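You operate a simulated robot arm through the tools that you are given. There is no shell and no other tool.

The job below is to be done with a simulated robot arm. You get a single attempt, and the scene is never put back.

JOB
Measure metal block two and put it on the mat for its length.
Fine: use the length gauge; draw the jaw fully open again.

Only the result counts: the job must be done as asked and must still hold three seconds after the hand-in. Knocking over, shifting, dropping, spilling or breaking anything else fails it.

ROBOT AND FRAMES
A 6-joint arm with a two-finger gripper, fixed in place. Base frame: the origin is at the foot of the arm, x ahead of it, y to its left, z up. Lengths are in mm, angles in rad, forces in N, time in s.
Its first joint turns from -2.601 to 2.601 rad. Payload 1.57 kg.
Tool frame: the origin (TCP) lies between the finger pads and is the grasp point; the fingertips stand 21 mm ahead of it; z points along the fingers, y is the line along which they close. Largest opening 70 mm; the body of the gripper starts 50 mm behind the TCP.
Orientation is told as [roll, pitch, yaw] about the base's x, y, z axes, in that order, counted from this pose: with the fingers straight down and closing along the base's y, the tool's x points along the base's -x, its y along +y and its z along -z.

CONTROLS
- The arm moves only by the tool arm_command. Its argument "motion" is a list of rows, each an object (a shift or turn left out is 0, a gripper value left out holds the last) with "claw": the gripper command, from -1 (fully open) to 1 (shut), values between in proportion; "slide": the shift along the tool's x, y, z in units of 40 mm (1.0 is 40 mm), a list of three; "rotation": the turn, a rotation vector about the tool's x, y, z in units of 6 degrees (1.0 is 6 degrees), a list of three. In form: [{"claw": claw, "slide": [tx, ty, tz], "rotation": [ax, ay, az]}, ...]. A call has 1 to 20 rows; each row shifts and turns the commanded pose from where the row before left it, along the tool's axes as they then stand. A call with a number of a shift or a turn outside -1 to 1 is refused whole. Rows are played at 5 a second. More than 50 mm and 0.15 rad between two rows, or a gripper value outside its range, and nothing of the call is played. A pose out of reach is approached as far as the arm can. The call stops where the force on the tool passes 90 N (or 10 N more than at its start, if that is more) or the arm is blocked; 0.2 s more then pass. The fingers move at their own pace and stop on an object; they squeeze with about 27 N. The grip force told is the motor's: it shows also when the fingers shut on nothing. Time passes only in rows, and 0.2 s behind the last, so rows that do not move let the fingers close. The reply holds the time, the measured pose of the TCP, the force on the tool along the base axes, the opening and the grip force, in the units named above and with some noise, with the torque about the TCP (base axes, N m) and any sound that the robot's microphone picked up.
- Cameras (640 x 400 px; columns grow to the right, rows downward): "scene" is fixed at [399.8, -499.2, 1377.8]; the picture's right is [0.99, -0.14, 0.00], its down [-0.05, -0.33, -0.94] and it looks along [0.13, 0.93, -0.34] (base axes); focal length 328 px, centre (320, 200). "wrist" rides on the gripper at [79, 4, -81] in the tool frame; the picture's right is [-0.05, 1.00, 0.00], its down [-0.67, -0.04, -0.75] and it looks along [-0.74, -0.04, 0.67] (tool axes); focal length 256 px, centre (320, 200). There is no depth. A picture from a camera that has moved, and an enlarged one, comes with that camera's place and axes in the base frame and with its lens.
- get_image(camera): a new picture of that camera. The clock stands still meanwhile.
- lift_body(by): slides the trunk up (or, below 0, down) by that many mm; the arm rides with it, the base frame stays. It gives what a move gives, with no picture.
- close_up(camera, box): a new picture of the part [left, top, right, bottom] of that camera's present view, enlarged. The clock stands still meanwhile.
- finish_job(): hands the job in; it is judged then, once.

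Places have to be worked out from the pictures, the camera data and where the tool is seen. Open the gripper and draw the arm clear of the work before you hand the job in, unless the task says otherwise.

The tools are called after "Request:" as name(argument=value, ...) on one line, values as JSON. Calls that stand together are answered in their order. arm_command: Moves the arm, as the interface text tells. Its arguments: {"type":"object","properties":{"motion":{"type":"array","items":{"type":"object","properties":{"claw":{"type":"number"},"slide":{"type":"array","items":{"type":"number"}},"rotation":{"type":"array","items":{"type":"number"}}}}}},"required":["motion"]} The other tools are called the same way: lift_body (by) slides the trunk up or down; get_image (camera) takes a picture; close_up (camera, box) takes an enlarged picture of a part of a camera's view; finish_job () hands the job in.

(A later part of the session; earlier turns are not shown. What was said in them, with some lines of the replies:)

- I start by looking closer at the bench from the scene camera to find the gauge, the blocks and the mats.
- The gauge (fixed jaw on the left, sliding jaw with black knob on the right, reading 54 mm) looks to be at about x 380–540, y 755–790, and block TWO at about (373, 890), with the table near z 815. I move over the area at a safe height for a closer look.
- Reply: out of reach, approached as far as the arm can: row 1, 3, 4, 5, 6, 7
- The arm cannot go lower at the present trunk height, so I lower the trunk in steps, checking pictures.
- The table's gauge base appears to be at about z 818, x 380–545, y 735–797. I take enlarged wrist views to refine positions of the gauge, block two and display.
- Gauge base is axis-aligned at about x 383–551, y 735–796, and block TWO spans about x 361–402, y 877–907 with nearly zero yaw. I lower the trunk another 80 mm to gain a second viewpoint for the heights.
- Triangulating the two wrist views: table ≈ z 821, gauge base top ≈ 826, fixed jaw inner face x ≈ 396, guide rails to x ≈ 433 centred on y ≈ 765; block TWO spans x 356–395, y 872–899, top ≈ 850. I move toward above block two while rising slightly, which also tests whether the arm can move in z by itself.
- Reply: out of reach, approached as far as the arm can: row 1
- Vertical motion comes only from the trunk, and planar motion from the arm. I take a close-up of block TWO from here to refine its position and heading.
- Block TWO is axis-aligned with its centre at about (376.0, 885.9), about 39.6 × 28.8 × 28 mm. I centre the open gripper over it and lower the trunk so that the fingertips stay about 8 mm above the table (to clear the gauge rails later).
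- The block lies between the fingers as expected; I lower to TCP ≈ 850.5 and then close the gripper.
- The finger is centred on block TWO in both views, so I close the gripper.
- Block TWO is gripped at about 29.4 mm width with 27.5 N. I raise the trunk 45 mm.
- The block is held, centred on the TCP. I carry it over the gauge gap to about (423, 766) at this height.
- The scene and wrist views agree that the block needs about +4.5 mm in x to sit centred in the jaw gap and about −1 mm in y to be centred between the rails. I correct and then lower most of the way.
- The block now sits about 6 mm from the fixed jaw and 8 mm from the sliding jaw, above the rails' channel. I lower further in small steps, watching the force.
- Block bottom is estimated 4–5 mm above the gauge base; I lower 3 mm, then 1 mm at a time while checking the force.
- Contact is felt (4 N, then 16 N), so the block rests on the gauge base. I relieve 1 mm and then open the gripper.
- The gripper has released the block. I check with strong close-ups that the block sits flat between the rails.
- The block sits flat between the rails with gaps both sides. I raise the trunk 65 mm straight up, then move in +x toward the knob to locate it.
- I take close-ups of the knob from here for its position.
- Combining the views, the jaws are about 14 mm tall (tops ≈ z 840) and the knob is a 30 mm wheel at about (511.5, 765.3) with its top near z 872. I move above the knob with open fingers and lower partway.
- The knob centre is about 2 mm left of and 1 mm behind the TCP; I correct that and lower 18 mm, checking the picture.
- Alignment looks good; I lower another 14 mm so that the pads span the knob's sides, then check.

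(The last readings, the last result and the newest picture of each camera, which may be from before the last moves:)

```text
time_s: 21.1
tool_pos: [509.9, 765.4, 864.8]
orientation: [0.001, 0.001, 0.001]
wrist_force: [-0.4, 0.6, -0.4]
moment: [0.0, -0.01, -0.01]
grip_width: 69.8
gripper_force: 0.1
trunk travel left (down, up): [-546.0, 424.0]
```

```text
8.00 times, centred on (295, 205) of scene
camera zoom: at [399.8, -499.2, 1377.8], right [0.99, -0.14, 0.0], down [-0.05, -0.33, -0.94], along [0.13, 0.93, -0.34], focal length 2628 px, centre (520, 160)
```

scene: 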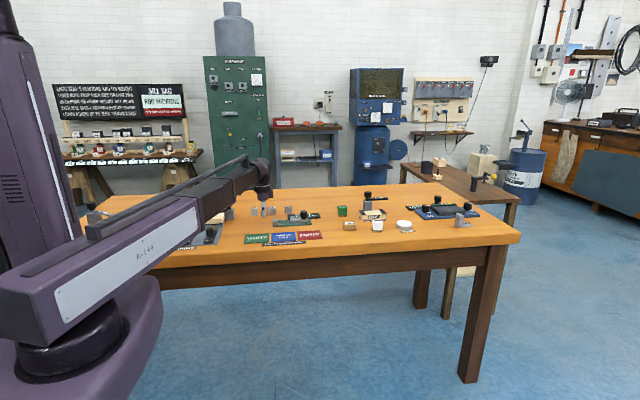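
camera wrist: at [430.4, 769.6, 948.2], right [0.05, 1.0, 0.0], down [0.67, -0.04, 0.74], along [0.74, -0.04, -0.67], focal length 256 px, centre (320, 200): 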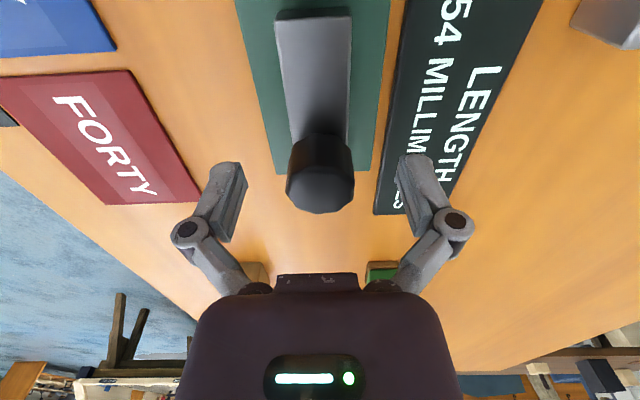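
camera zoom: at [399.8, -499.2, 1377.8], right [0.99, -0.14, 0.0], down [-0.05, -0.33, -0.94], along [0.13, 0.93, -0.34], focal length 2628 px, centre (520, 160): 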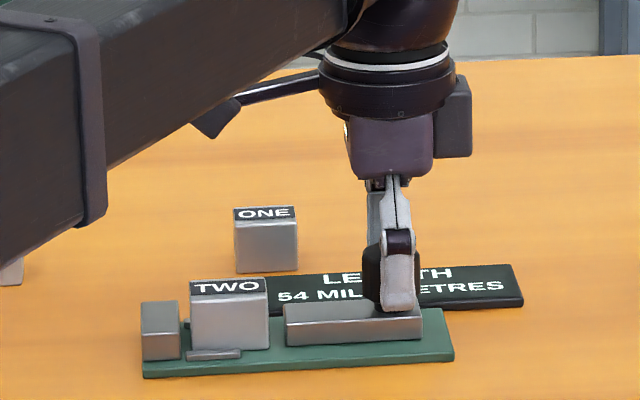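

The fingers straddle the knob with its centre within about 1 mm of the TCP. I close the gripper on it.

Request:
arm_command(motion=[{"claw": 0}, {"claw": 0.3}, {"claw": 1}, {"claw": 1}, {"claw": 1}])

Request:
get_image(camera="wrist")

Request:
close_up(camera="scene", box=[260, 180, 330, 230])

```text
time_s: 22.3
tool_pos: [509.9, 765.4, 864.8]
orientation: [0.0, 0.0, 0.0]
wrist_force: [0.0, 4.1, 6.4]
moment: [0.09, -0.06, -0.01]
grip_width: 29.6
gripper_force: 31.8
trunk travel left (down, up): [-546.0, 424.0]
```

```text
taken
camera wrist: at [430.2, 769.8, 948.5], right [0.05, 1.0, 0.0], down [0.67, -0.04, 0.75], along [0.74, -0.04, -0.67], focal length 256 px, centre (320, 200)
```

wrist: 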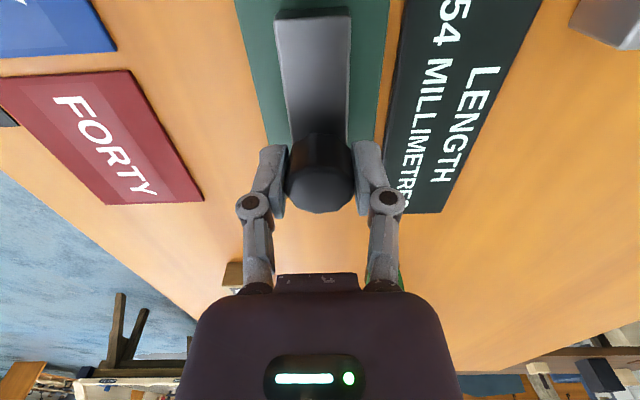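

```text
8.00 times, centred on (295, 205) of scene
camera zoom: at [399.8, -499.2, 1377.8], right [0.99, -0.14, 0.0], down [-0.05, -0.33, -0.94], along [0.13, 0.93, -0.34], focal length 2628 px, centre (520, 160)
```

zoom: 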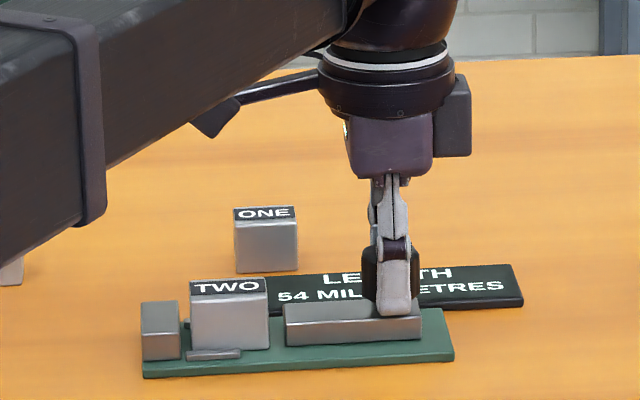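

The knob is held. I slide the jaw towards the block (−x, i.e. tool +x) in small rows, first 8 mm.

Request:
arm_command(motion=[{"claw": 1, "slide": [0.05, 0, 0]}, {"slide": [0.05, 0, 0]}, {"slide": [0.05, 0, 0]}, {"slide": [0.05, 0, 0]}, {"slide": [0, 0, 0]}])

Request:
get_image(camera="wrist")

Request:
close_up(camera="scene", box=[260, 180, 330, 230])

```text
time_s: 23.5
tool_pos: [501.0, 765.4, 865.3]
orientation: [0.001, -0.001, 0.001]
wrist_force: [1.5, 7.8, 9.7]
moment: [0.14, -0.07, -0.06]
grip_width: 29.4
gripper_force: 31.7
trunk travel left (down, up): [-546.0, 424.0]
```

```text
taken
camera wrist: at [421.7, 769.7, 948.5], right [0.05, 1.0, 0.0], down [0.67, -0.04, 0.75], along [0.74, -0.04, -0.67], focal length 256 px, centre (320, 200)
```

wrist: 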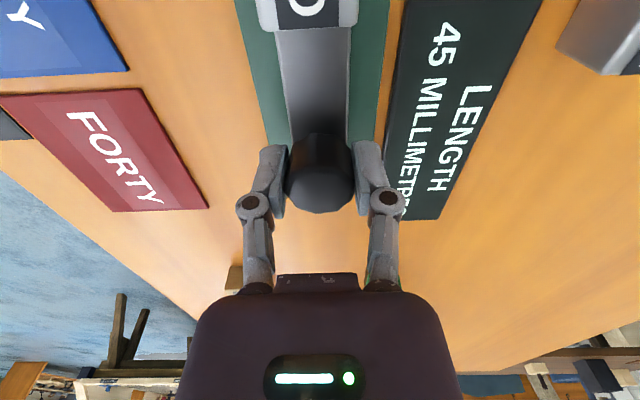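

```text
8.00 times, centred on (295, 205) of scene
camera zoom: at [399.8, -499.2, 1377.8], right [0.99, -0.14, 0.0], down [-0.05, -0.33, -0.94], along [0.13, 0.93, -0.34], focal length 2628 px, centre (520, 160)
```

zoom: 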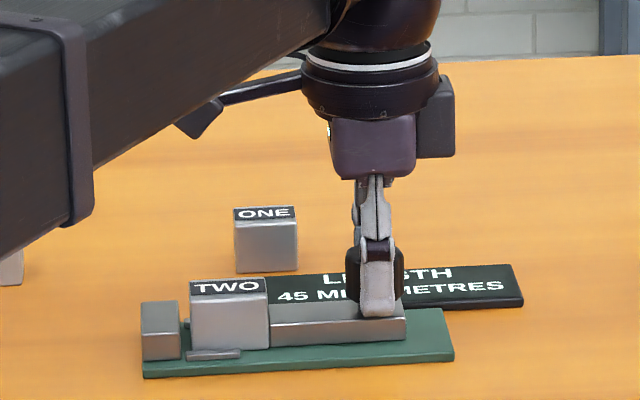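

The display is live and now reads 45. I go on in 1 mm rows to push the block against the fixed jaw.

Request:
arm_command(motion=[{"claw": 1, "slide": [0.025, 0, 0]}, {"slide": [0.025, 0, 0]}, {"slide": [0.025, 0, 0]}, {"slide": [0, 0, 0]}])

Request:
get_image(camera="wrist")

Request:
close_up(camera="scene", box=[260, 180, 330, 230])

```text
time_s: 24.5
tool_pos: [499.5, 764.5, 865.4]
orientation: [0.0, 0.001, 0.0]
wrist_force: [-0.4, 10.9, 11.3]
moment: [0.29, -0.01, 0.0]
grip_width: 29.9
gripper_force: 31.9
trunk travel left (down, up): [-546.0, 424.0]
```

```text
taken
camera wrist: at [419.0, 769.7, 948.4], right [0.05, 1.0, 0.0], down [0.67, -0.04, 0.75], along [0.74, -0.04, -0.67], focal length 256 px, centre (320, 200)
```

wrist: 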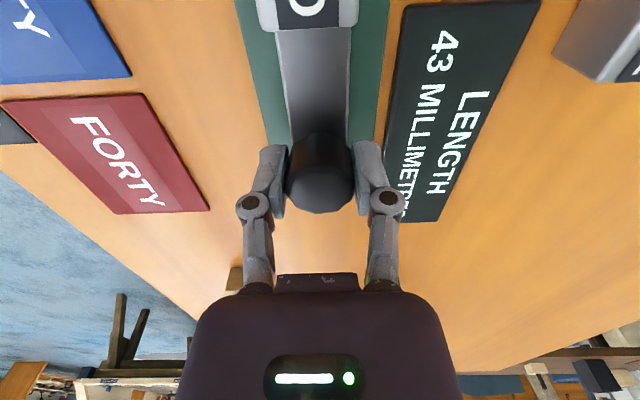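

```text
8.00 times, centred on (295, 205) of scene
camera zoom: at [399.8, -499.2, 1377.8], right [0.99, -0.14, 0.0], down [-0.05, -0.33, -0.94], along [0.13, 0.93, -0.34], focal length 2628 px, centre (520, 160)
```

zoom: 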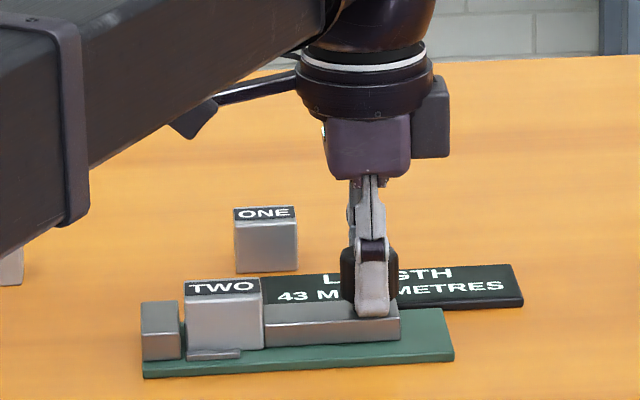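

The reading is 43 and the block is sliding, with about 3 mm left before the fixed jaw. I continue 1 mm at a time.

Request:
arm_command(motion=[{"claw": 1, "slide": [0.025, 0, 0]}, {"slide": [0.025, 0, 0]}, {"slide": [0, 0, 0]}])

Request:
get_image(camera="wrist")

Request:
close_up(camera="scene", box=[272, 200, 312, 230])

```text
time_s: 25.3
tool_pos: [496.3, 764.3, 864.6]
orientation: [0.0, 0.0, 0.001]
wrist_force: [0.0, 13.4, 12.2]
moment: [0.25, -0.11, -0.02]
grip_width: 29.2
gripper_force: 32.1
trunk travel left (down, up): [-546.0, 424.0]
```

```text
taken
camera wrist: at [417.1, 769.7, 948.4], right [0.05, 1.0, 0.0], down [0.67, -0.04, 0.75], along [0.74, -0.04, -0.67], focal length 256 px, centre (320, 200)
```

wrist: 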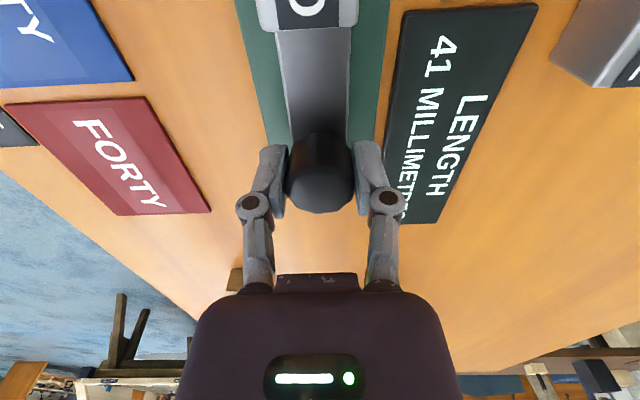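

```text
13.33 times, centred on (292, 215) of scene
camera zoom: at [399.8, -499.2, 1377.8], right [0.99, -0.14, 0.0], down [-0.05, -0.33, -0.94], along [0.13, 0.93, -0.34], focal length 4380 px, centre (693, 0)
```

zoom: 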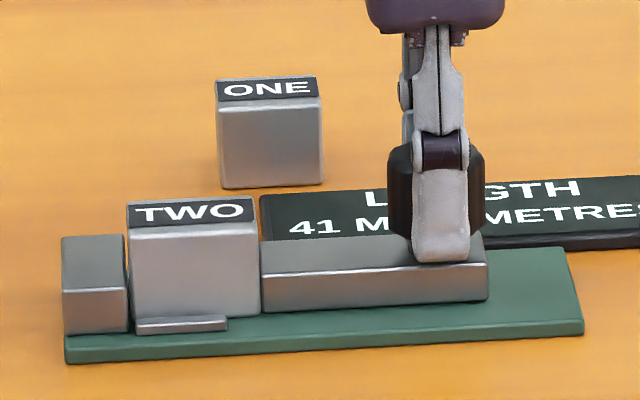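

Reading 41, nearly touching the fixed jaw. I push another 1.5 mm in half-millimetre rows and watch the force.

Request:
arm_command(motion=[{"claw": 1, "slide": [0.0125, 0, 0]}, {"slide": [0.0125, 0, 0]}, {"slide": [0.0125, 0, 0]}, {"slide": [0, 0, 0]}])

Request:
get_image(camera="wrist")

Request:
close_up(camera="scene", box=[272, 200, 312, 230])

```text
time_s: 26.3
tool_pos: [495.5, 764.4, 864.6]
orientation: [0.001, -0.003, -0.001]
wrist_force: [5.2, 11.0, 12.9]
moment: [0.2, 0.1, 0.0]
grip_width: 29.6
gripper_force: 32.5
trunk travel left (down, up): [-546.0, 424.0]
```

```text
taken
camera wrist: at [416.3, 769.8, 948.4], right [0.05, 1.0, 0.0], down [0.67, -0.04, 0.75], along [0.74, -0.04, -0.67], focal length 256 px, centre (320, 200)
```

wrist: 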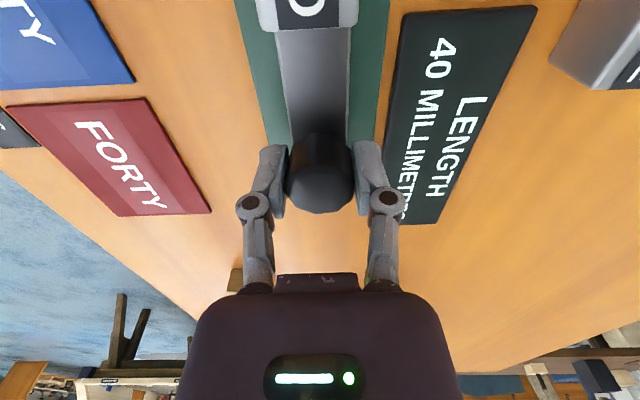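

```text
13.33 times, centred on (292, 215) of scene
camera zoom: at [399.8, -499.2, 1377.8], right [0.99, -0.14, 0.0], down [-0.05, -0.33, -0.94], along [0.13, 0.93, -0.34], focal length 4380 px, centre (693, 0)
```

zoom: 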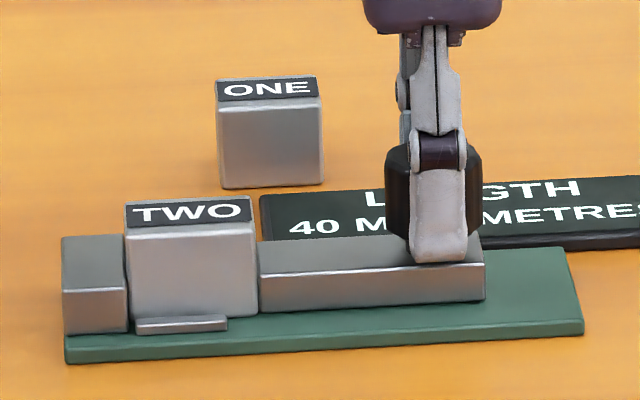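

Reading 40 with x-force rising to 5 N, so the block is clamped. I push 0.75 mm more to confirm that the reading stays at 40.

Request:
arm_command(motion=[{"claw": 1, "slide": [0.01, 0, 0]}, {"slide": [0.01, 0, 0]}, {"slide": [0, 0, 0]}])

Request:
close_up(camera="scene", box=[272, 200, 312, 230])

Request:
close_up(camera="wrist", box=[380, 0, 540, 230])

```text
time_s: 27.1
tool_pos: [496.1, 765.8, 864.9]
orientation: [0.0, -0.002, 0.0]
wrist_force: [12.4, 14.8, 14.8]
moment: [0.32, -0.33, -0.07]
grip_width: 29.3
gripper_force: 31.8
trunk travel left (down, up): [-546.0, 424.0]
```

```text
13.33 times, centred on (292, 215) of scene
camera zoom: at [399.8, -499.2, 1377.8], right [0.99, -0.14, 0.0], down [-0.05, -0.33, -0.94], along [0.13, 0.93, -0.34], focal length 4380 px, centre (693, 0)
```

zoom: 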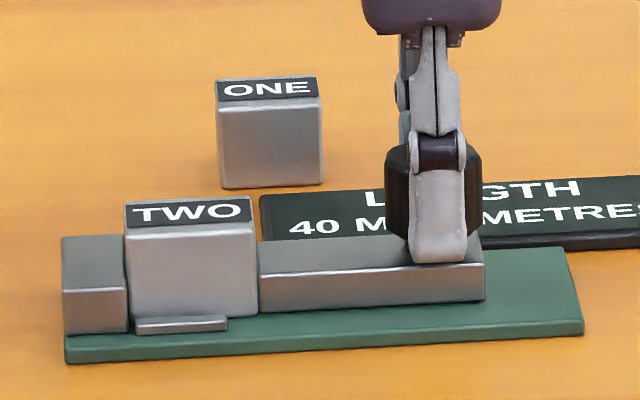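

```text
1.74 times, centred on (460, 115) of wrist
camera zoom: at [416.0, 769.7, 948.1], right [0.05, 1.0, 0.0], down [0.66, -0.04, 0.75], along [0.74, -0.04, -0.67], focal length 445 px, centre (76, 348)
```

zoom: 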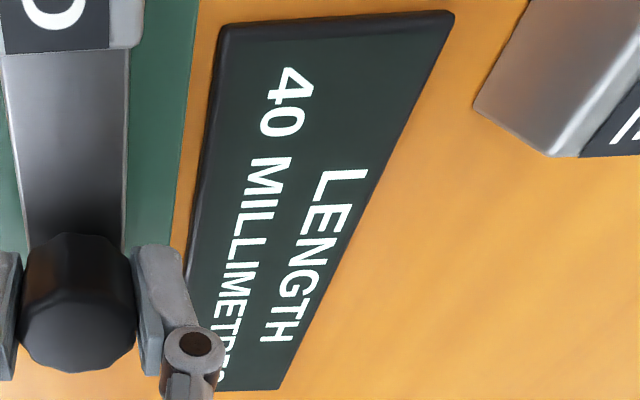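

The length reads a steady 40 mm under 12 N. Now I draw the jaw back open (+x, tool −x) about 14 mm, then check the reading.

Request:
arm_command(motion=[{"claw": 1, "slide": [-0.04, 0, 0]}, {"slide": [-0.05, 0, 0]}, {"slide": [-0.05, 0, 0]}, {"slide": [-0.05, 0, 0]}, {"slide": [-0.05, 0, 0]}, {"slide": [-0.05, 0, 0]}, {"slide": [-0.05, 0, 0]}, {"slide": [0, 0, 0]}])

Request:
get_image(camera="wrist")

Request:
close_up(camera="scene", box=[272, 200, 312, 230])

```text
time_s: 28.9
tool_pos: [508.0, 765.5, 865.4]
orientation: [-0.002, 0.001, 0.0]
wrist_force: [-1.1, 5.0, 2.9]
moment: [0.04, 0.83, 0.02]
grip_width: 29.7
gripper_force: 32.4
trunk travel left (down, up): [-546.0, 424.0]
```

```text
taken
camera wrist: at [428.2, 769.9, 948.0], right [0.05, 1.0, 0.0], down [0.67, -0.03, 0.75], along [0.74, -0.04, -0.67], focal length 256 px, centre (320, 200)
```

wrist: 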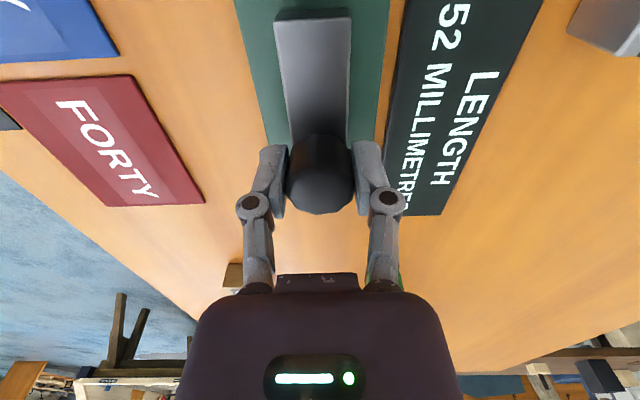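

```text
13.33 times, centred on (292, 215) of scene
camera zoom: at [399.8, -499.2, 1377.8], right [0.99, -0.14, 0.0], down [-0.05, -0.33, -0.94], along [0.13, 0.93, -0.34], focal length 4380 px, centre (693, 0)
```

zoom: 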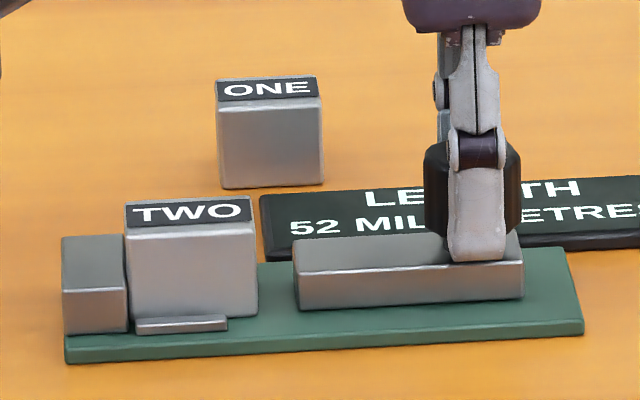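

Reading 52. I keep drawing in 1 mm rows to find the open stop.

Request:
arm_command(motion=[{"claw": 1, "slide": [-0.025, 0, 0]}, {"slide": [-0.025, 0, 0]}, {"slide": [-0.025, 0, 0]}, {"slide": [0, 0, 0]}])

Request:
get_image(camera="wrist")

Request:
close_up(camera="scene", box=[272, 200, 312, 230])

```text
time_s: 29.9
tool_pos: [510.3, 764.3, 865.0]
orientation: [-0.001, 0.001, 0.002]
wrist_force: [-15.4, -2.4, -8.0]
moment: [0.01, -0.26, 0.0]
grip_width: 29.3
gripper_force: 32.3
trunk travel left (down, up): [-546.0, 424.0]
```

```text
taken
camera wrist: at [430.7, 769.9, 948.2], right [0.05, 1.0, 0.0], down [0.67, -0.03, 0.74], along [0.74, -0.04, -0.67], focal length 256 px, centre (320, 200)
```

wrist: 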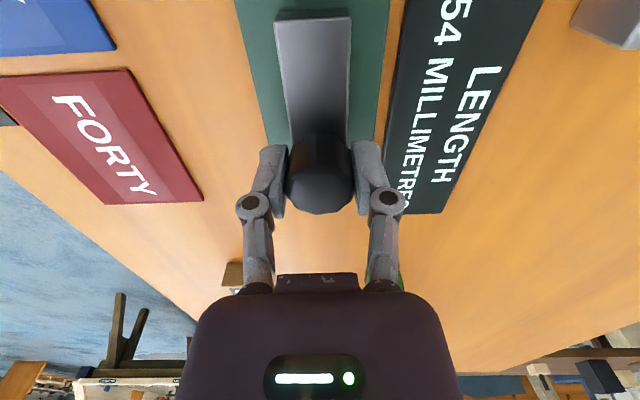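

```text
13.33 times, centred on (292, 215) of scene
camera zoom: at [399.8, -499.2, 1377.8], right [0.99, -0.14, 0.0], down [-0.05, -0.33, -0.94], along [0.13, 0.93, -0.34], focal length 4380 px, centre (693, 0)
```

zoom: 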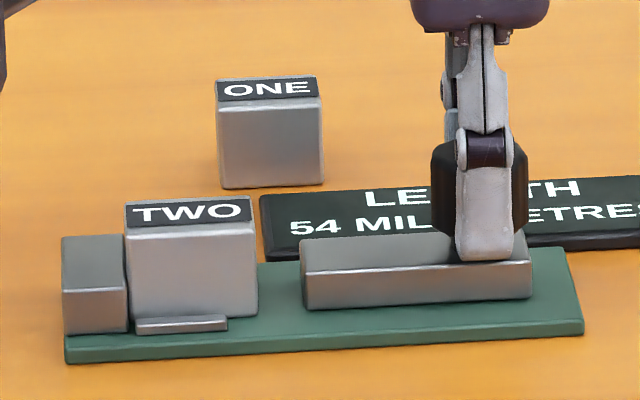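

Reading 54 with 15 N resisting: the jaw is at its open stop. I release the knob by opening the fingers, then raise straight up.

Request:
arm_command(motion=[{"claw": 0.1}, {"claw": -0.3}, {"claw": -1}, {"claw": -1}, {"claw": -1}])

Request:
lift_body(by=60)

Request:
get_image(camera="wrist")

Request:
close_up(camera="scene", box=[272, 200, 312, 230])

```text
time_s: 31.1
tool_pos: [512.4, 766.1, 864.6]
orientation: [0.0, -0.001, -0.001]
wrist_force: [-0.2, -0.5, -0.2]
moment: [0.01, -0.02, -0.01]
grip_width: 70.2
gripper_force: 0.1
trunk travel left (down, up): [-546.0, 424.0]
```

```text
time_s: 32.1
tool_pos: [512.1, 764.4, 923.3]
orientation: [0.0, 0.001, -0.001]
wrist_force: [0.6, 0.1, 0.3]
moment: [0.03, 0.0, 0.03]
grip_width: 70.1
gripper_force: 0.0
trunk travel left (down, up): [-606.0, 364.0]
```

```text
taken
camera wrist: at [432.5, 770.0, 1008.0], right [0.05, 1.0, 0.0], down [0.67, -0.04, 0.74], along [0.74, -0.04, -0.67], focal length 256 px, centre (320, 200)
```

wrist: 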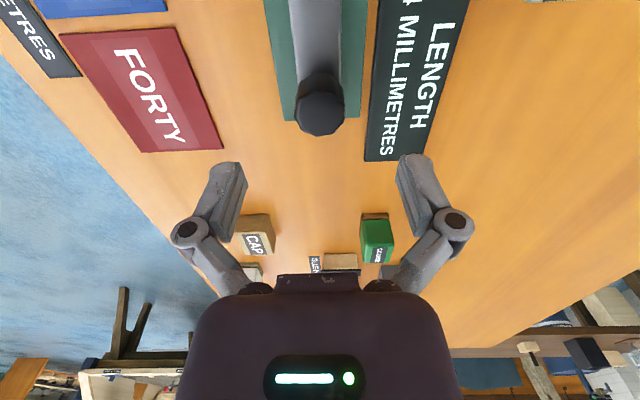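

```text
13.33 times, centred on (292, 215) of scene
camera zoom: at [399.8, -499.2, 1377.8], right [0.99, -0.14, 0.0], down [-0.05, -0.33, -0.94], along [0.13, 0.93, -0.34], focal length 4380 px, centre (693, 0)
```

zoom: 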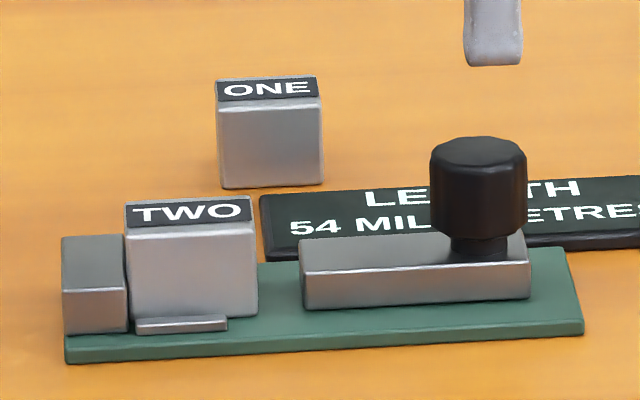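

The gauge stands open at 54 mm and the block remains against the fixed jaw, centred at about x 421. The FORTY mat spans about x 474–567, y 602–677. I move back above the block.

Request:
arm_command(motion=[{"claw": -1, "slide": [0.8, 0, 0]}, {"slide": [0.8, 0, 0]}, {"slide": [0.65, 0, 0]}, {"slide": [0, 0, 0]}, {"slide": [0, 0, 0]}])

Request:
lift_body(by=-30)

Request:
get_image(camera="wrist")

Request:
close_up(camera="wrist", box=[240, 60, 400, 220])

Request:
close_up(camera="scene", box=[260, 190, 320, 235])

```text
time_s: 33.3
tool_pos: [422.7, 766.6, 924.7]
orientation: [-0.002, -0.002, 0.002]
wrist_force: [-0.6, -0.3, -0.9]
moment: [-0.01, -0.02, 0.04]
grip_width: 70.0
gripper_force: 0.1
trunk travel left (down, up): [-606.0, 364.0]
```

```text
time_s: 34.0
tool_pos: [422.8, 765.5, 895.1]
orientation: [0.001, -0.001, -0.001]
wrist_force: [0.1, -0.2, 0.2]
moment: [0.03, 0.01, 0.01]
grip_width: 69.9
gripper_force: 0.0
trunk travel left (down, up): [-576.0, 394.0]
```

```text
taken
camera wrist: at [343.1, 771.0, 978.2], right [0.05, 1.0, 0.0], down [0.67, -0.04, 0.74], along [0.74, -0.04, -0.67], focal length 256 px, centre (320, 200)
```

wrist: 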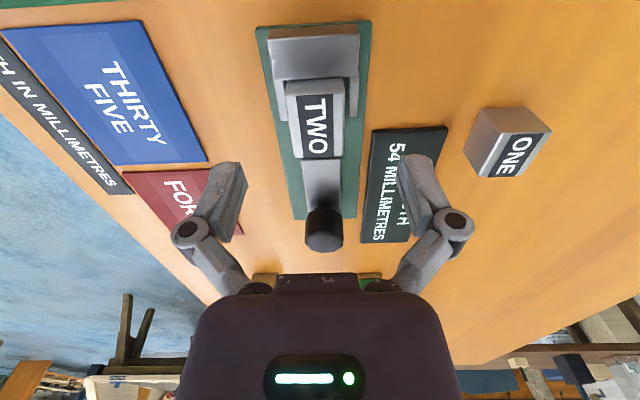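

```text
2.50 times, centred on (320, 140) of wrist
camera zoom: at [343.1, 771.0, 978.2], right [0.05, 1.0, 0.0], down [0.67, -0.04, 0.74], along [0.74, -0.04, -0.67], focal length 640 px, centre (320, 350)
```

zoom: 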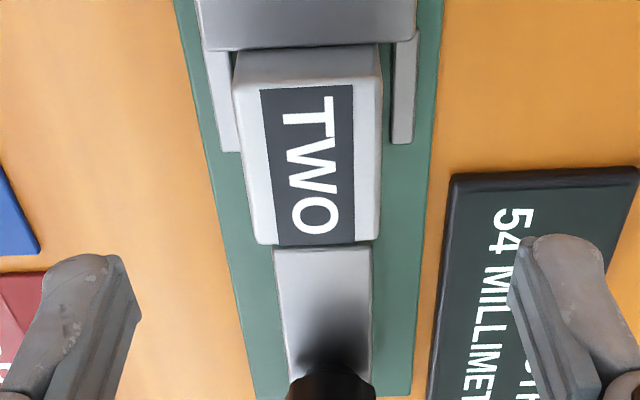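

```text
8.89 times, centred on (290, 212) of scene
camera zoom: at [399.8, -499.2, 1377.8], right [0.99, -0.14, 0.0], down [-0.05, -0.33, -0.94], along [0.13, 0.93, -0.34], focal length 2920 px, centre (587, 89)
```

zoom: 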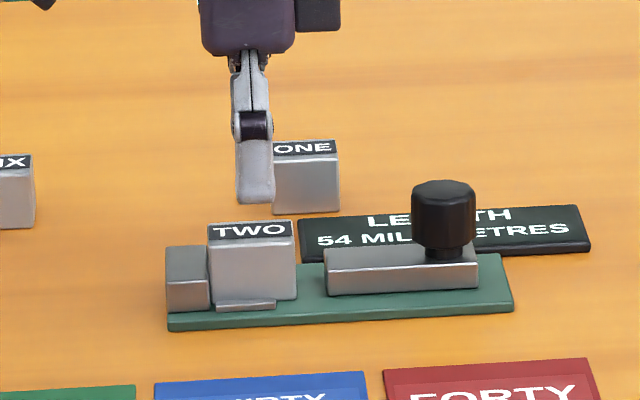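

The block's centre is at about (421.5, 765), already aligned in x; I shift −1.8 mm in y and lower 38 mm to the same grip height, then check.

Request:
arm_command(motion=[{"claw": -1, "slide": [0, -0.045, 0]}, {"slide": [0, 0, 0]}])

Request:
lift_body(by=-37.5)

Request:
get_image(camera="wrist")

Request:
close_up(camera="scene", box=[260, 190, 320, 235])

```text
time_s: 34.6
tool_pos: [423.0, 764.9, 895.3]
orientation: [-0.001, -0.002, -0.001]
wrist_force: [-0.3, 0.4, -0.5]
moment: [-0.03, 0.0, 0.0]
grip_width: 70.1
gripper_force: 0.1
trunk travel left (down, up): [-576.0, 394.0]
```

```text
time_s: 35.4
tool_pos: [423.3, 765.2, 857.8]
orientation: [0.0, 0.0, 0.0]
wrist_force: [0.2, 0.0, -0.1]
moment: [-0.06, -0.01, -0.04]
grip_width: 70.1
gripper_force: 0.1
trunk travel left (down, up): [-539.0, 431.0]
```

```text
taken
camera wrist: at [343.2, 769.3, 940.8], right [0.05, 1.0, 0.0], down [0.67, -0.04, 0.75], along [0.74, -0.04, -0.67], focal length 256 px, centre (320, 200)
```

wrist: 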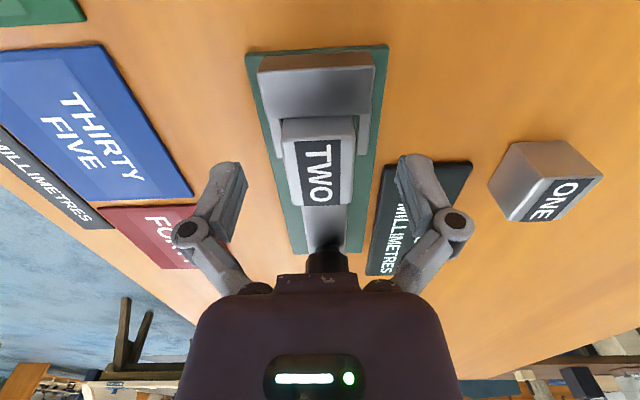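

```text
8.89 times, centred on (290, 212) of scene
camera zoom: at [399.8, -499.2, 1377.8], right [0.99, -0.14, 0.0], down [-0.05, -0.33, -0.94], along [0.13, 0.93, -0.34], focal length 2920 px, centre (587, 89)
```

zoom: 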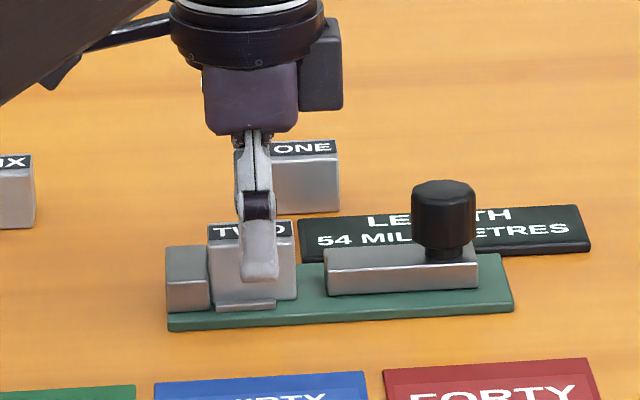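

The gripper is centred around the block in the gauge; I close it.

Request:
arm_command(motion=[{"claw": 0}, {"claw": 0.3}, {"claw": 1}, {"claw": 1}, {"claw": 1}])

Request:
get_image(camera="wrist")

Request:
close_up(camera="scene", box=[260, 190, 320, 235])

```text
time_s: 36.6
tool_pos: [422.6, 763.9, 858.5]
orientation: [0.0, 0.0, 0.0]
wrist_force: [0.4, 1.0, 6.3]
moment: [-0.01, -0.01, 0.02]
grip_width: 29.3
gripper_force: 27.4
trunk travel left (down, up): [-539.0, 431.0]
```

```text
taken
camera wrist: at [343.0, 769.2, 941.0], right [0.05, 1.0, 0.0], down [0.67, -0.04, 0.75], along [0.74, -0.04, -0.67], focal length 256 px, centre (320, 200)
```

wrist: 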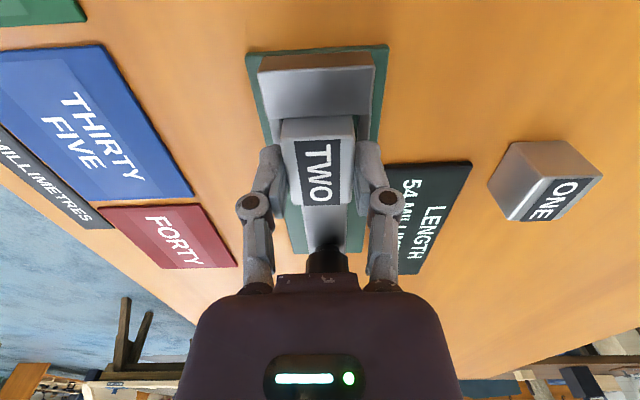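

```text
8.89 times, centred on (290, 212) of scene
camera zoom: at [399.8, -499.2, 1377.8], right [0.99, -0.14, 0.0], down [-0.05, -0.33, -0.94], along [0.13, 0.93, -0.34], focal length 2920 px, centre (587, 89)
```

zoom: 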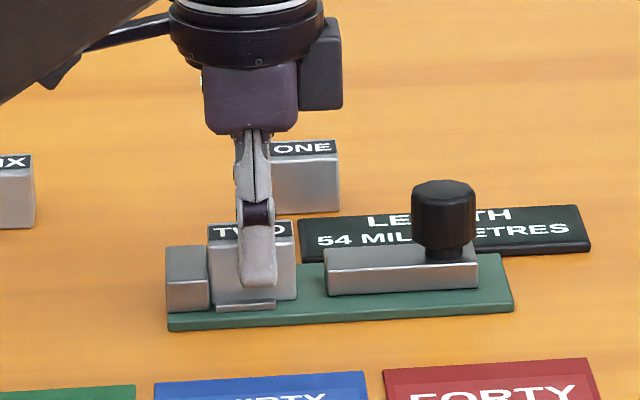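

Block gripped at 29.3 mm. I ease it 1.5 mm off the fixed jaw and then lift 55 mm.

Request:
arm_command(motion=[{"claw": 1, "slide": [-0.0375, 0, 0]}, {"slide": [0, 0, 0]}])

Request:
lift_body(by=55)

Request:
close_up(camera="scene", box=[250, 180, 330, 240])

```text
time_s: 37.2
tool_pos: [423.6, 764.2, 857.9]
orientation: [0.0, 0.0, 0.0]
wrist_force: [-1.6, -0.2, 4.0]
moment: [-0.03, 0.02, 0.01]
grip_width: 29.0
gripper_force: 26.9
trunk travel left (down, up): [-539.0, 431.0]
```

```text
time_s: 38.2
tool_pos: [424.2, 765.1, 911.7]
orientation: [0.001, 0.0, 0.001]
wrist_force: [-0.6, 0.3, -1.2]
moment: [0.01, -0.01, 0.0]
grip_width: 29.3
gripper_force: 27.3
trunk travel left (down, up): [-594.0, 376.0]
```

```text
6.67 times, centred on (290, 210) of scene
camera zoom: at [399.8, -499.2, 1377.8], right [0.99, -0.14, 0.0], down [-0.05, -0.33, -0.94], along [0.13, 0.93, -0.34], focal length 2190 px, centre (520, 133)
```

zoom: 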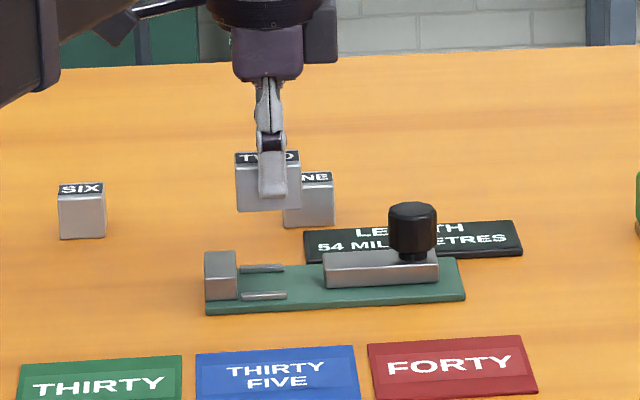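

The block is lifted cleanly and the gauge reads 54. I carry it first in −y, then +x to over the FORTY mat centre at about (521, 640).

Request:
arm_command(motion=[{"claw": 1, "slide": [0, -0.8, 0]}, {"slide": [0, -0.8, 0]}, {"slide": [0, -0.8, 0]}, {"slide": [-0.2, -0.72, 0]}, {"slide": [-0.75, 0, 0]}, {"slide": [-0.75, 0, 0]}, {"slide": [-0.72, 0, 0]}, {"slide": [0, 0, 0]}, {"slide": [0, 0, 0]}])

Request:
get_image(camera="wrist")

Request:
close_up(camera="scene", box=[240, 190, 340, 260])

Request:
get_image(camera="scene")

```text
time_s: 40.2
tool_pos: [519.9, 639.8, 911.2]
orientation: [0.0, 0.0, 0.002]
wrist_force: [0.8, -0.2, -1.0]
moment: [-0.02, -0.01, -0.03]
grip_width: 29.2
gripper_force: 27.4
trunk travel left (down, up): [-594.0, 376.0]
```

```text
taken
camera wrist: at [440.8, 645.1, 995.7], right [0.05, 1.0, 0.0], down [0.67, -0.04, 0.74], along [0.74, -0.04, -0.67], focal length 256 px, centre (320, 200)
```

wrist: 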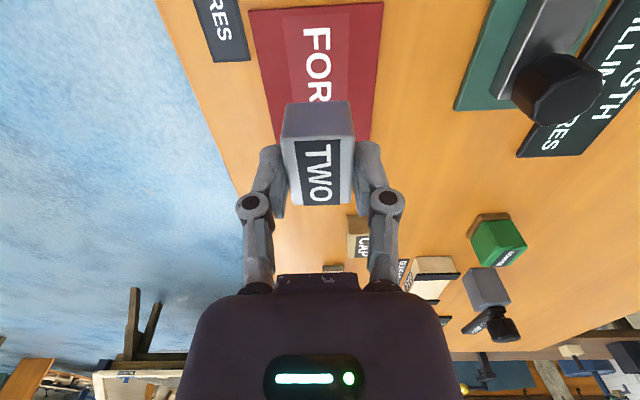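

```text
5.71 times, centred on (290, 225) of scene
camera zoom: at [399.8, -499.2, 1377.8], right [0.99, -0.14, 0.0], down [-0.05, -0.33, -0.94], along [0.13, 0.93, -0.34], focal length 1877 px, centre (491, 57)
```

zoom: 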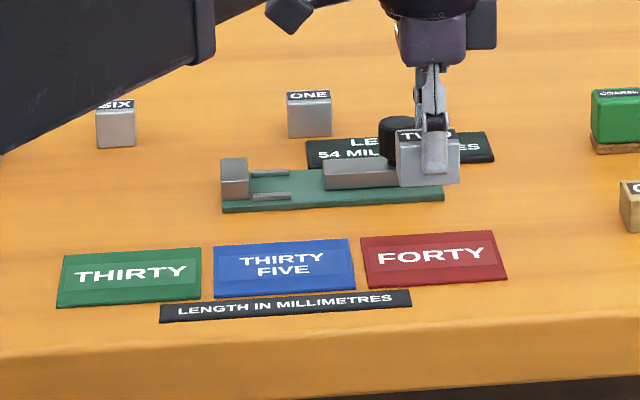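

```text
taken
```

scene: 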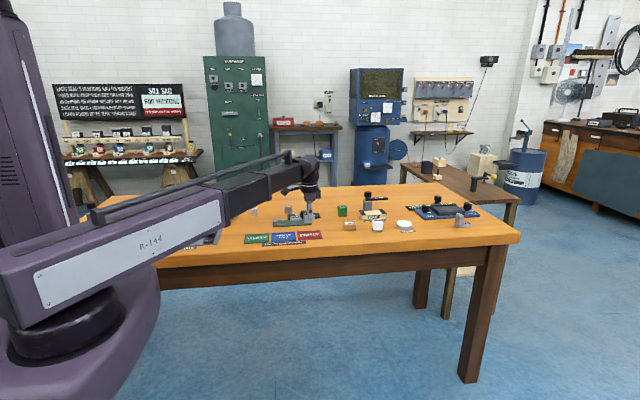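

The block is over the middle of the FORTY mat (mat ≈ x 474.5–567.5, y 603–677.5). I lower it in stages; contact is expected after about 57 mm.

Request:
lift_body(by=-50)

Request:
close_up(camera="scene", box=[260, 200, 340, 260])

Request:
get_image(camera="wrist")

```text
time_s: 41.1
tool_pos: [519.4, 639.6, 861.7]
orientation: [0.001, 0.0, 0.0]
wrist_force: [-0.3, -1.3, -1.0]
moment: [0.0, 0.01, -0.01]
grip_width: 29.4
gripper_force: 26.8
trunk travel left (down, up): [-544.0, 426.0]
```

```text
6.67 times, centred on (300, 230) of scene
camera zoom: at [399.8, -499.2, 1377.8], right [0.99, -0.14, 0.0], down [-0.05, -0.33, -0.94], along [0.13, 0.93, -0.34], focal length 2190 px, centre (453, 0)
```

zoom: 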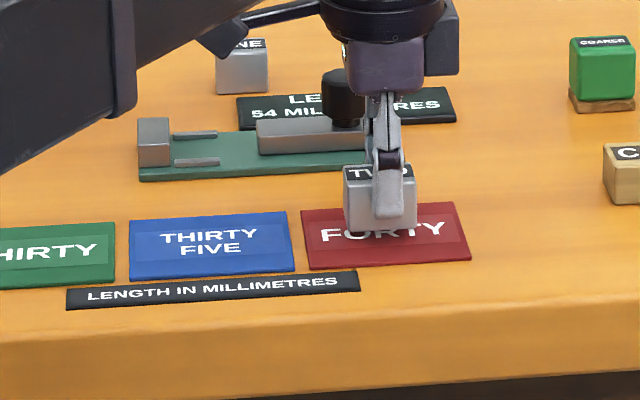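

```text
taken
camera wrist: at [440.7, 645.1, 945.7], right [0.05, 1.0, 0.0], down [0.67, -0.04, 0.74], along [0.74, -0.04, -0.67], focal length 256 px, centre (320, 200)
```

wrist: 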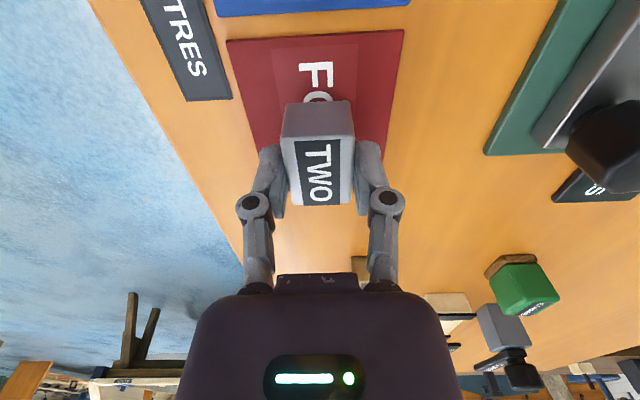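

The block hovers centrally over FORTY, about 7 mm up. I lower 5 mm and then 1 mm at a time, watching force.

Request:
lift_body(by=-5)

Request:
lift_body(by=-1)

```text
time_s: 41.7
tool_pos: [520.1, 639.9, 856.7]
orientation: [-0.001, 0.0, 0.0]
wrist_force: [0.5, -0.4, -1.8]
moment: [0.02, 0.03, -0.01]
grip_width: 29.1
gripper_force: 26.6
trunk travel left (down, up): [-539.0, 431.0]
```

```text
time_s: 42.2
tool_pos: [519.3, 640.8, 855.8]
orientation: [-0.001, -0.001, -0.001]
wrist_force: [-0.2, 0.7, -0.7]
moment: [-0.02, 0.0, -0.02]
grip_width: 29.3
gripper_force: 26.2
trunk travel left (down, up): [-538.0, 432.0]
```

No contact yet; I keep lowering 1 mm at a time.

Request:
lift_body(by=-1)

Request:
lift_body(by=-1)

```text
time_s: 42.7
tool_pos: [519.1, 640.5, 855.4]
orientation: [0.0, 0.0, 0.0]
wrist_force: [-0.3, 0.7, -1.2]
moment: [0.02, 0.04, 0.0]
grip_width: 29.2
gripper_force: 26.8
trunk travel left (down, up): [-537.0, 433.0]
```

```text
time_s: 43.2
tool_pos: [519.6, 640.8, 854.9]
orientation: [-0.001, 0.001, -0.001]
wrist_force: [1.5, 2.3, 5.9]
moment: [0.04, -0.01, -0.02]
grip_width: 29.3
gripper_force: 26.9
trunk travel left (down, up): [-536.0, 434.0]
```

Contact (about 7 N more upward force): the block is on the mat. I release it gently.

Request:
arm_command(motion=[{"claw": 0.1}, {"claw": 0.0}, {"claw": -0.2}, {"claw": -0.5}, {"claw": -0.5}])

Request:
get_image(camera="wrist")

Request:
close_up(camera="scene", box=[260, 200, 340, 260])

```text
time_s: 44.4
tool_pos: [520.3, 640.4, 854.9]
orientation: [-0.001, 0.0, 0.0]
wrist_force: [0.2, -0.7, 0.2]
moment: [0.0, 0.04, -0.03]
grip_width: 52.4
gripper_force: 0.1
trunk travel left (down, up): [-536.0, 434.0]
```

```text
taken
camera wrist: at [440.7, 645.1, 937.7], right [0.05, 1.0, 0.0], down [0.67, -0.04, 0.74], along [0.74, -0.04, -0.67], focal length 256 px, centre (320, 200)
```

wrist: 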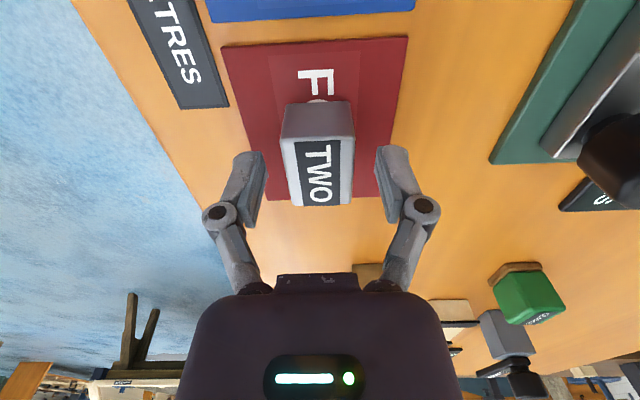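

```text
6.67 times, centred on (300, 230) of scene
camera zoom: at [399.8, -499.2, 1377.8], right [0.99, -0.14, 0.0], down [-0.05, -0.33, -0.94], along [0.13, 0.93, -0.34], focal length 2190 px, centre (453, 0)
```

zoom: 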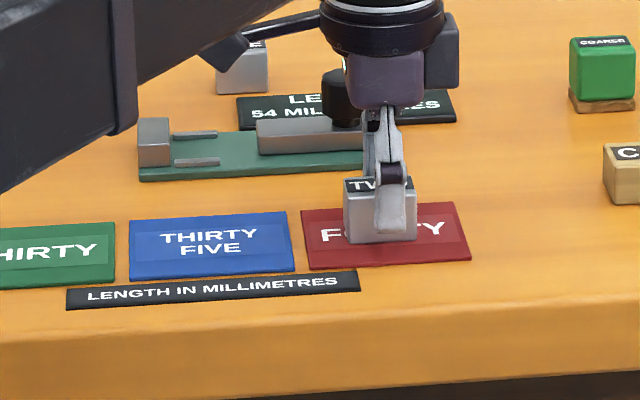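

The block rests on FORTY and is released. I raise the trunk well clear and then move the arm away from the work.

Request:
lift_body(by=120)

Request:
arm_command(motion=[{"claw": -1, "slide": [1, -0.3, 0]}, {"slide": [1, -0.3, 0]}, {"slide": [1, -0.3, 0]}, {"slide": [0.5, 0, 0]}, {"slide": [0, 0, 0]}])

Request:
close_up(camera="scene", box=[230, 190, 330, 260])

Request:
get_image(camera="scene")

Request:
get_image(camera="wrist")

```text
time_s: 45.9
tool_pos: [520.1, 640.8, 974.8]
orientation: [0.0, 0.0, 0.0]
wrist_force: [-0.3, 0.5, 0.8]
moment: [0.0, -0.02, -0.01]
grip_width: 52.4
gripper_force: 0.1
trunk travel left (down, up): [-656.0, 314.0]
```

```text
time_s: 47.1
tool_pos: [381.6, 604.9, 975.0]
orientation: [-0.001, -0.001, 0.0]
wrist_force: [-0.2, 0.5, -0.6]
moment: [0.0, -0.02, -0.01]
grip_width: 69.9
gripper_force: 0.1
trunk travel left (down, up): [-656.0, 314.0]
```

```text
5.71 times, centred on (280, 225) of scene
camera zoom: at [399.8, -499.2, 1377.8], right [0.99, -0.14, 0.0], down [-0.05, -0.33, -0.94], along [0.13, 0.93, -0.34], focal length 1877 px, centre (549, 57)
```

zoom: 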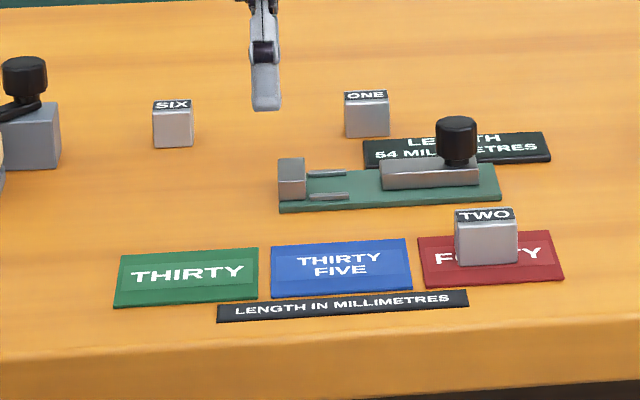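

```text
taken
```

scene: 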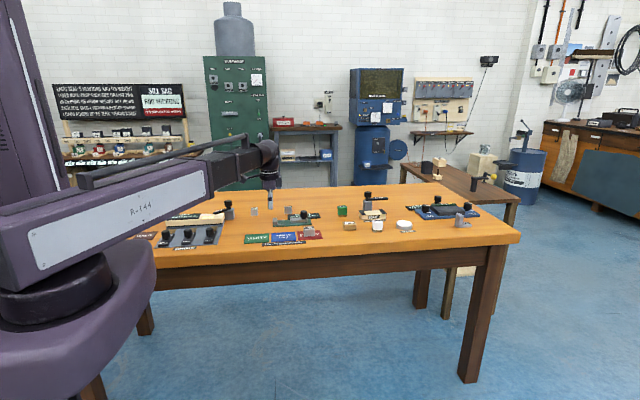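

```text
taken
camera wrist: at [299.5, 610.2, 1057.6], right [0.05, 1.0, 0.0], down [0.67, -0.04, 0.74], along [0.74, -0.04, -0.67], focal length 256 px, centre (320, 200)
```

wrist: 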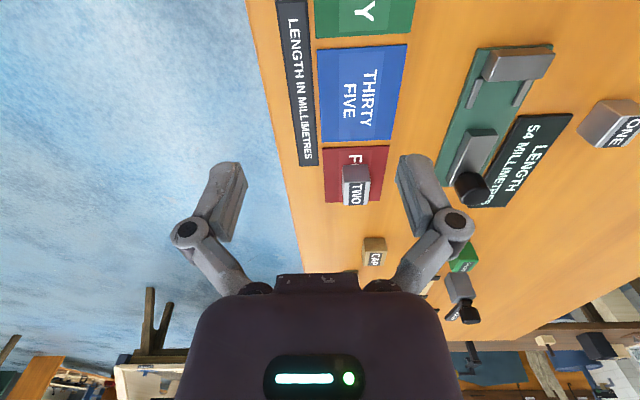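

Block TWO stands in the middle of FORTY, the gauge reads 54 (fully open) and everything else appears untouched. I raise the arm a bit more and check the left side of the bench once before handing in.

Request:
lift_body(by=80)

Request:
close_up(camera="scene", box=[140, 170, 340, 270])

Request:
close_up(camera="scene", box=[320, 170, 520, 270])

```text
time_s: 48.3
tool_pos: [378.9, 606.3, 1054.8]
orientation: [0.0, 0.001, 0.002]
wrist_force: [0.4, 0.2, 0.3]
moment: [0.01, -0.01, 0.04]
grip_width: 70.2
gripper_force: 0.1
trunk travel left (down, up): [-736.0, 234.0]
```

```text
3.20 times, centred on (240, 220) of scene
camera zoom: at [399.8, -499.2, 1377.8], right [0.99, -0.14, 0.0], down [-0.05, -0.33, -0.94], along [0.13, 0.93, -0.34], focal length 1051 px, centre (576, 136)
```

zoom: 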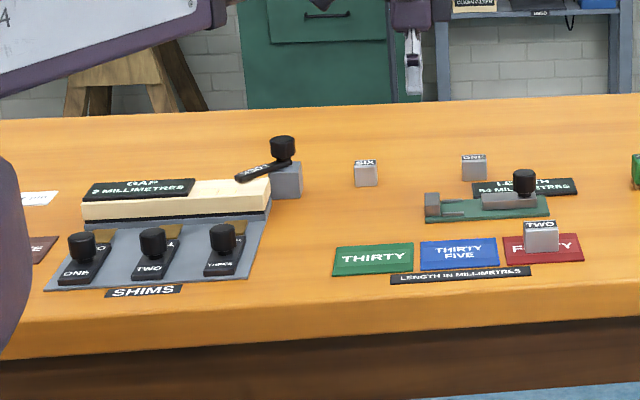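

```text
3.20 times, centred on (420, 220) of scene
camera zoom: at [399.8, -499.2, 1377.8], right [0.99, -0.14, 0.0], down [-0.05, -0.33, -0.94], along [0.13, 0.93, -0.34], focal length 1051 px, centre (0, 136)
```

zoom: 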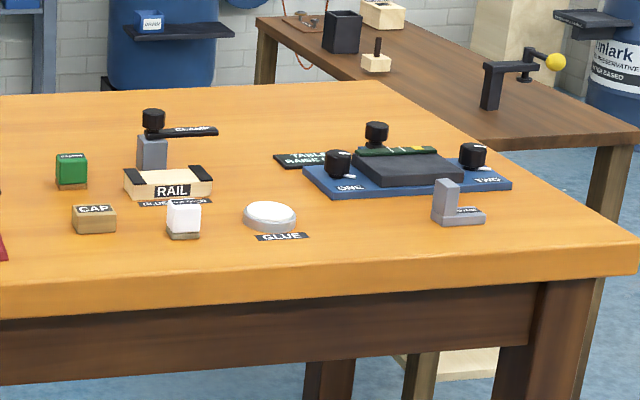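

Everything else is where it was at the start, block TWO (40 mm) is on the FORTY mat, the gauge jaw is fully open, and the open gripper is clear. I hand the job in.

Request:
finish_job()

```text
The job is handed in.
```

I measured metal block two with the length gauge at 40 mm and put it on the FORTY mat. The reading held at 40 when I pressed the jaw a little harder.

Afterwards I drew the gauge jaw back until it met its stop, where the display reads 54 again, as it did at the start. The block stands near the middle of the mat. The gripper is open and raised clear of the bench.

In the final pictures, nothing else on the bench had moved. The job is handed in, but I got no verdict back.
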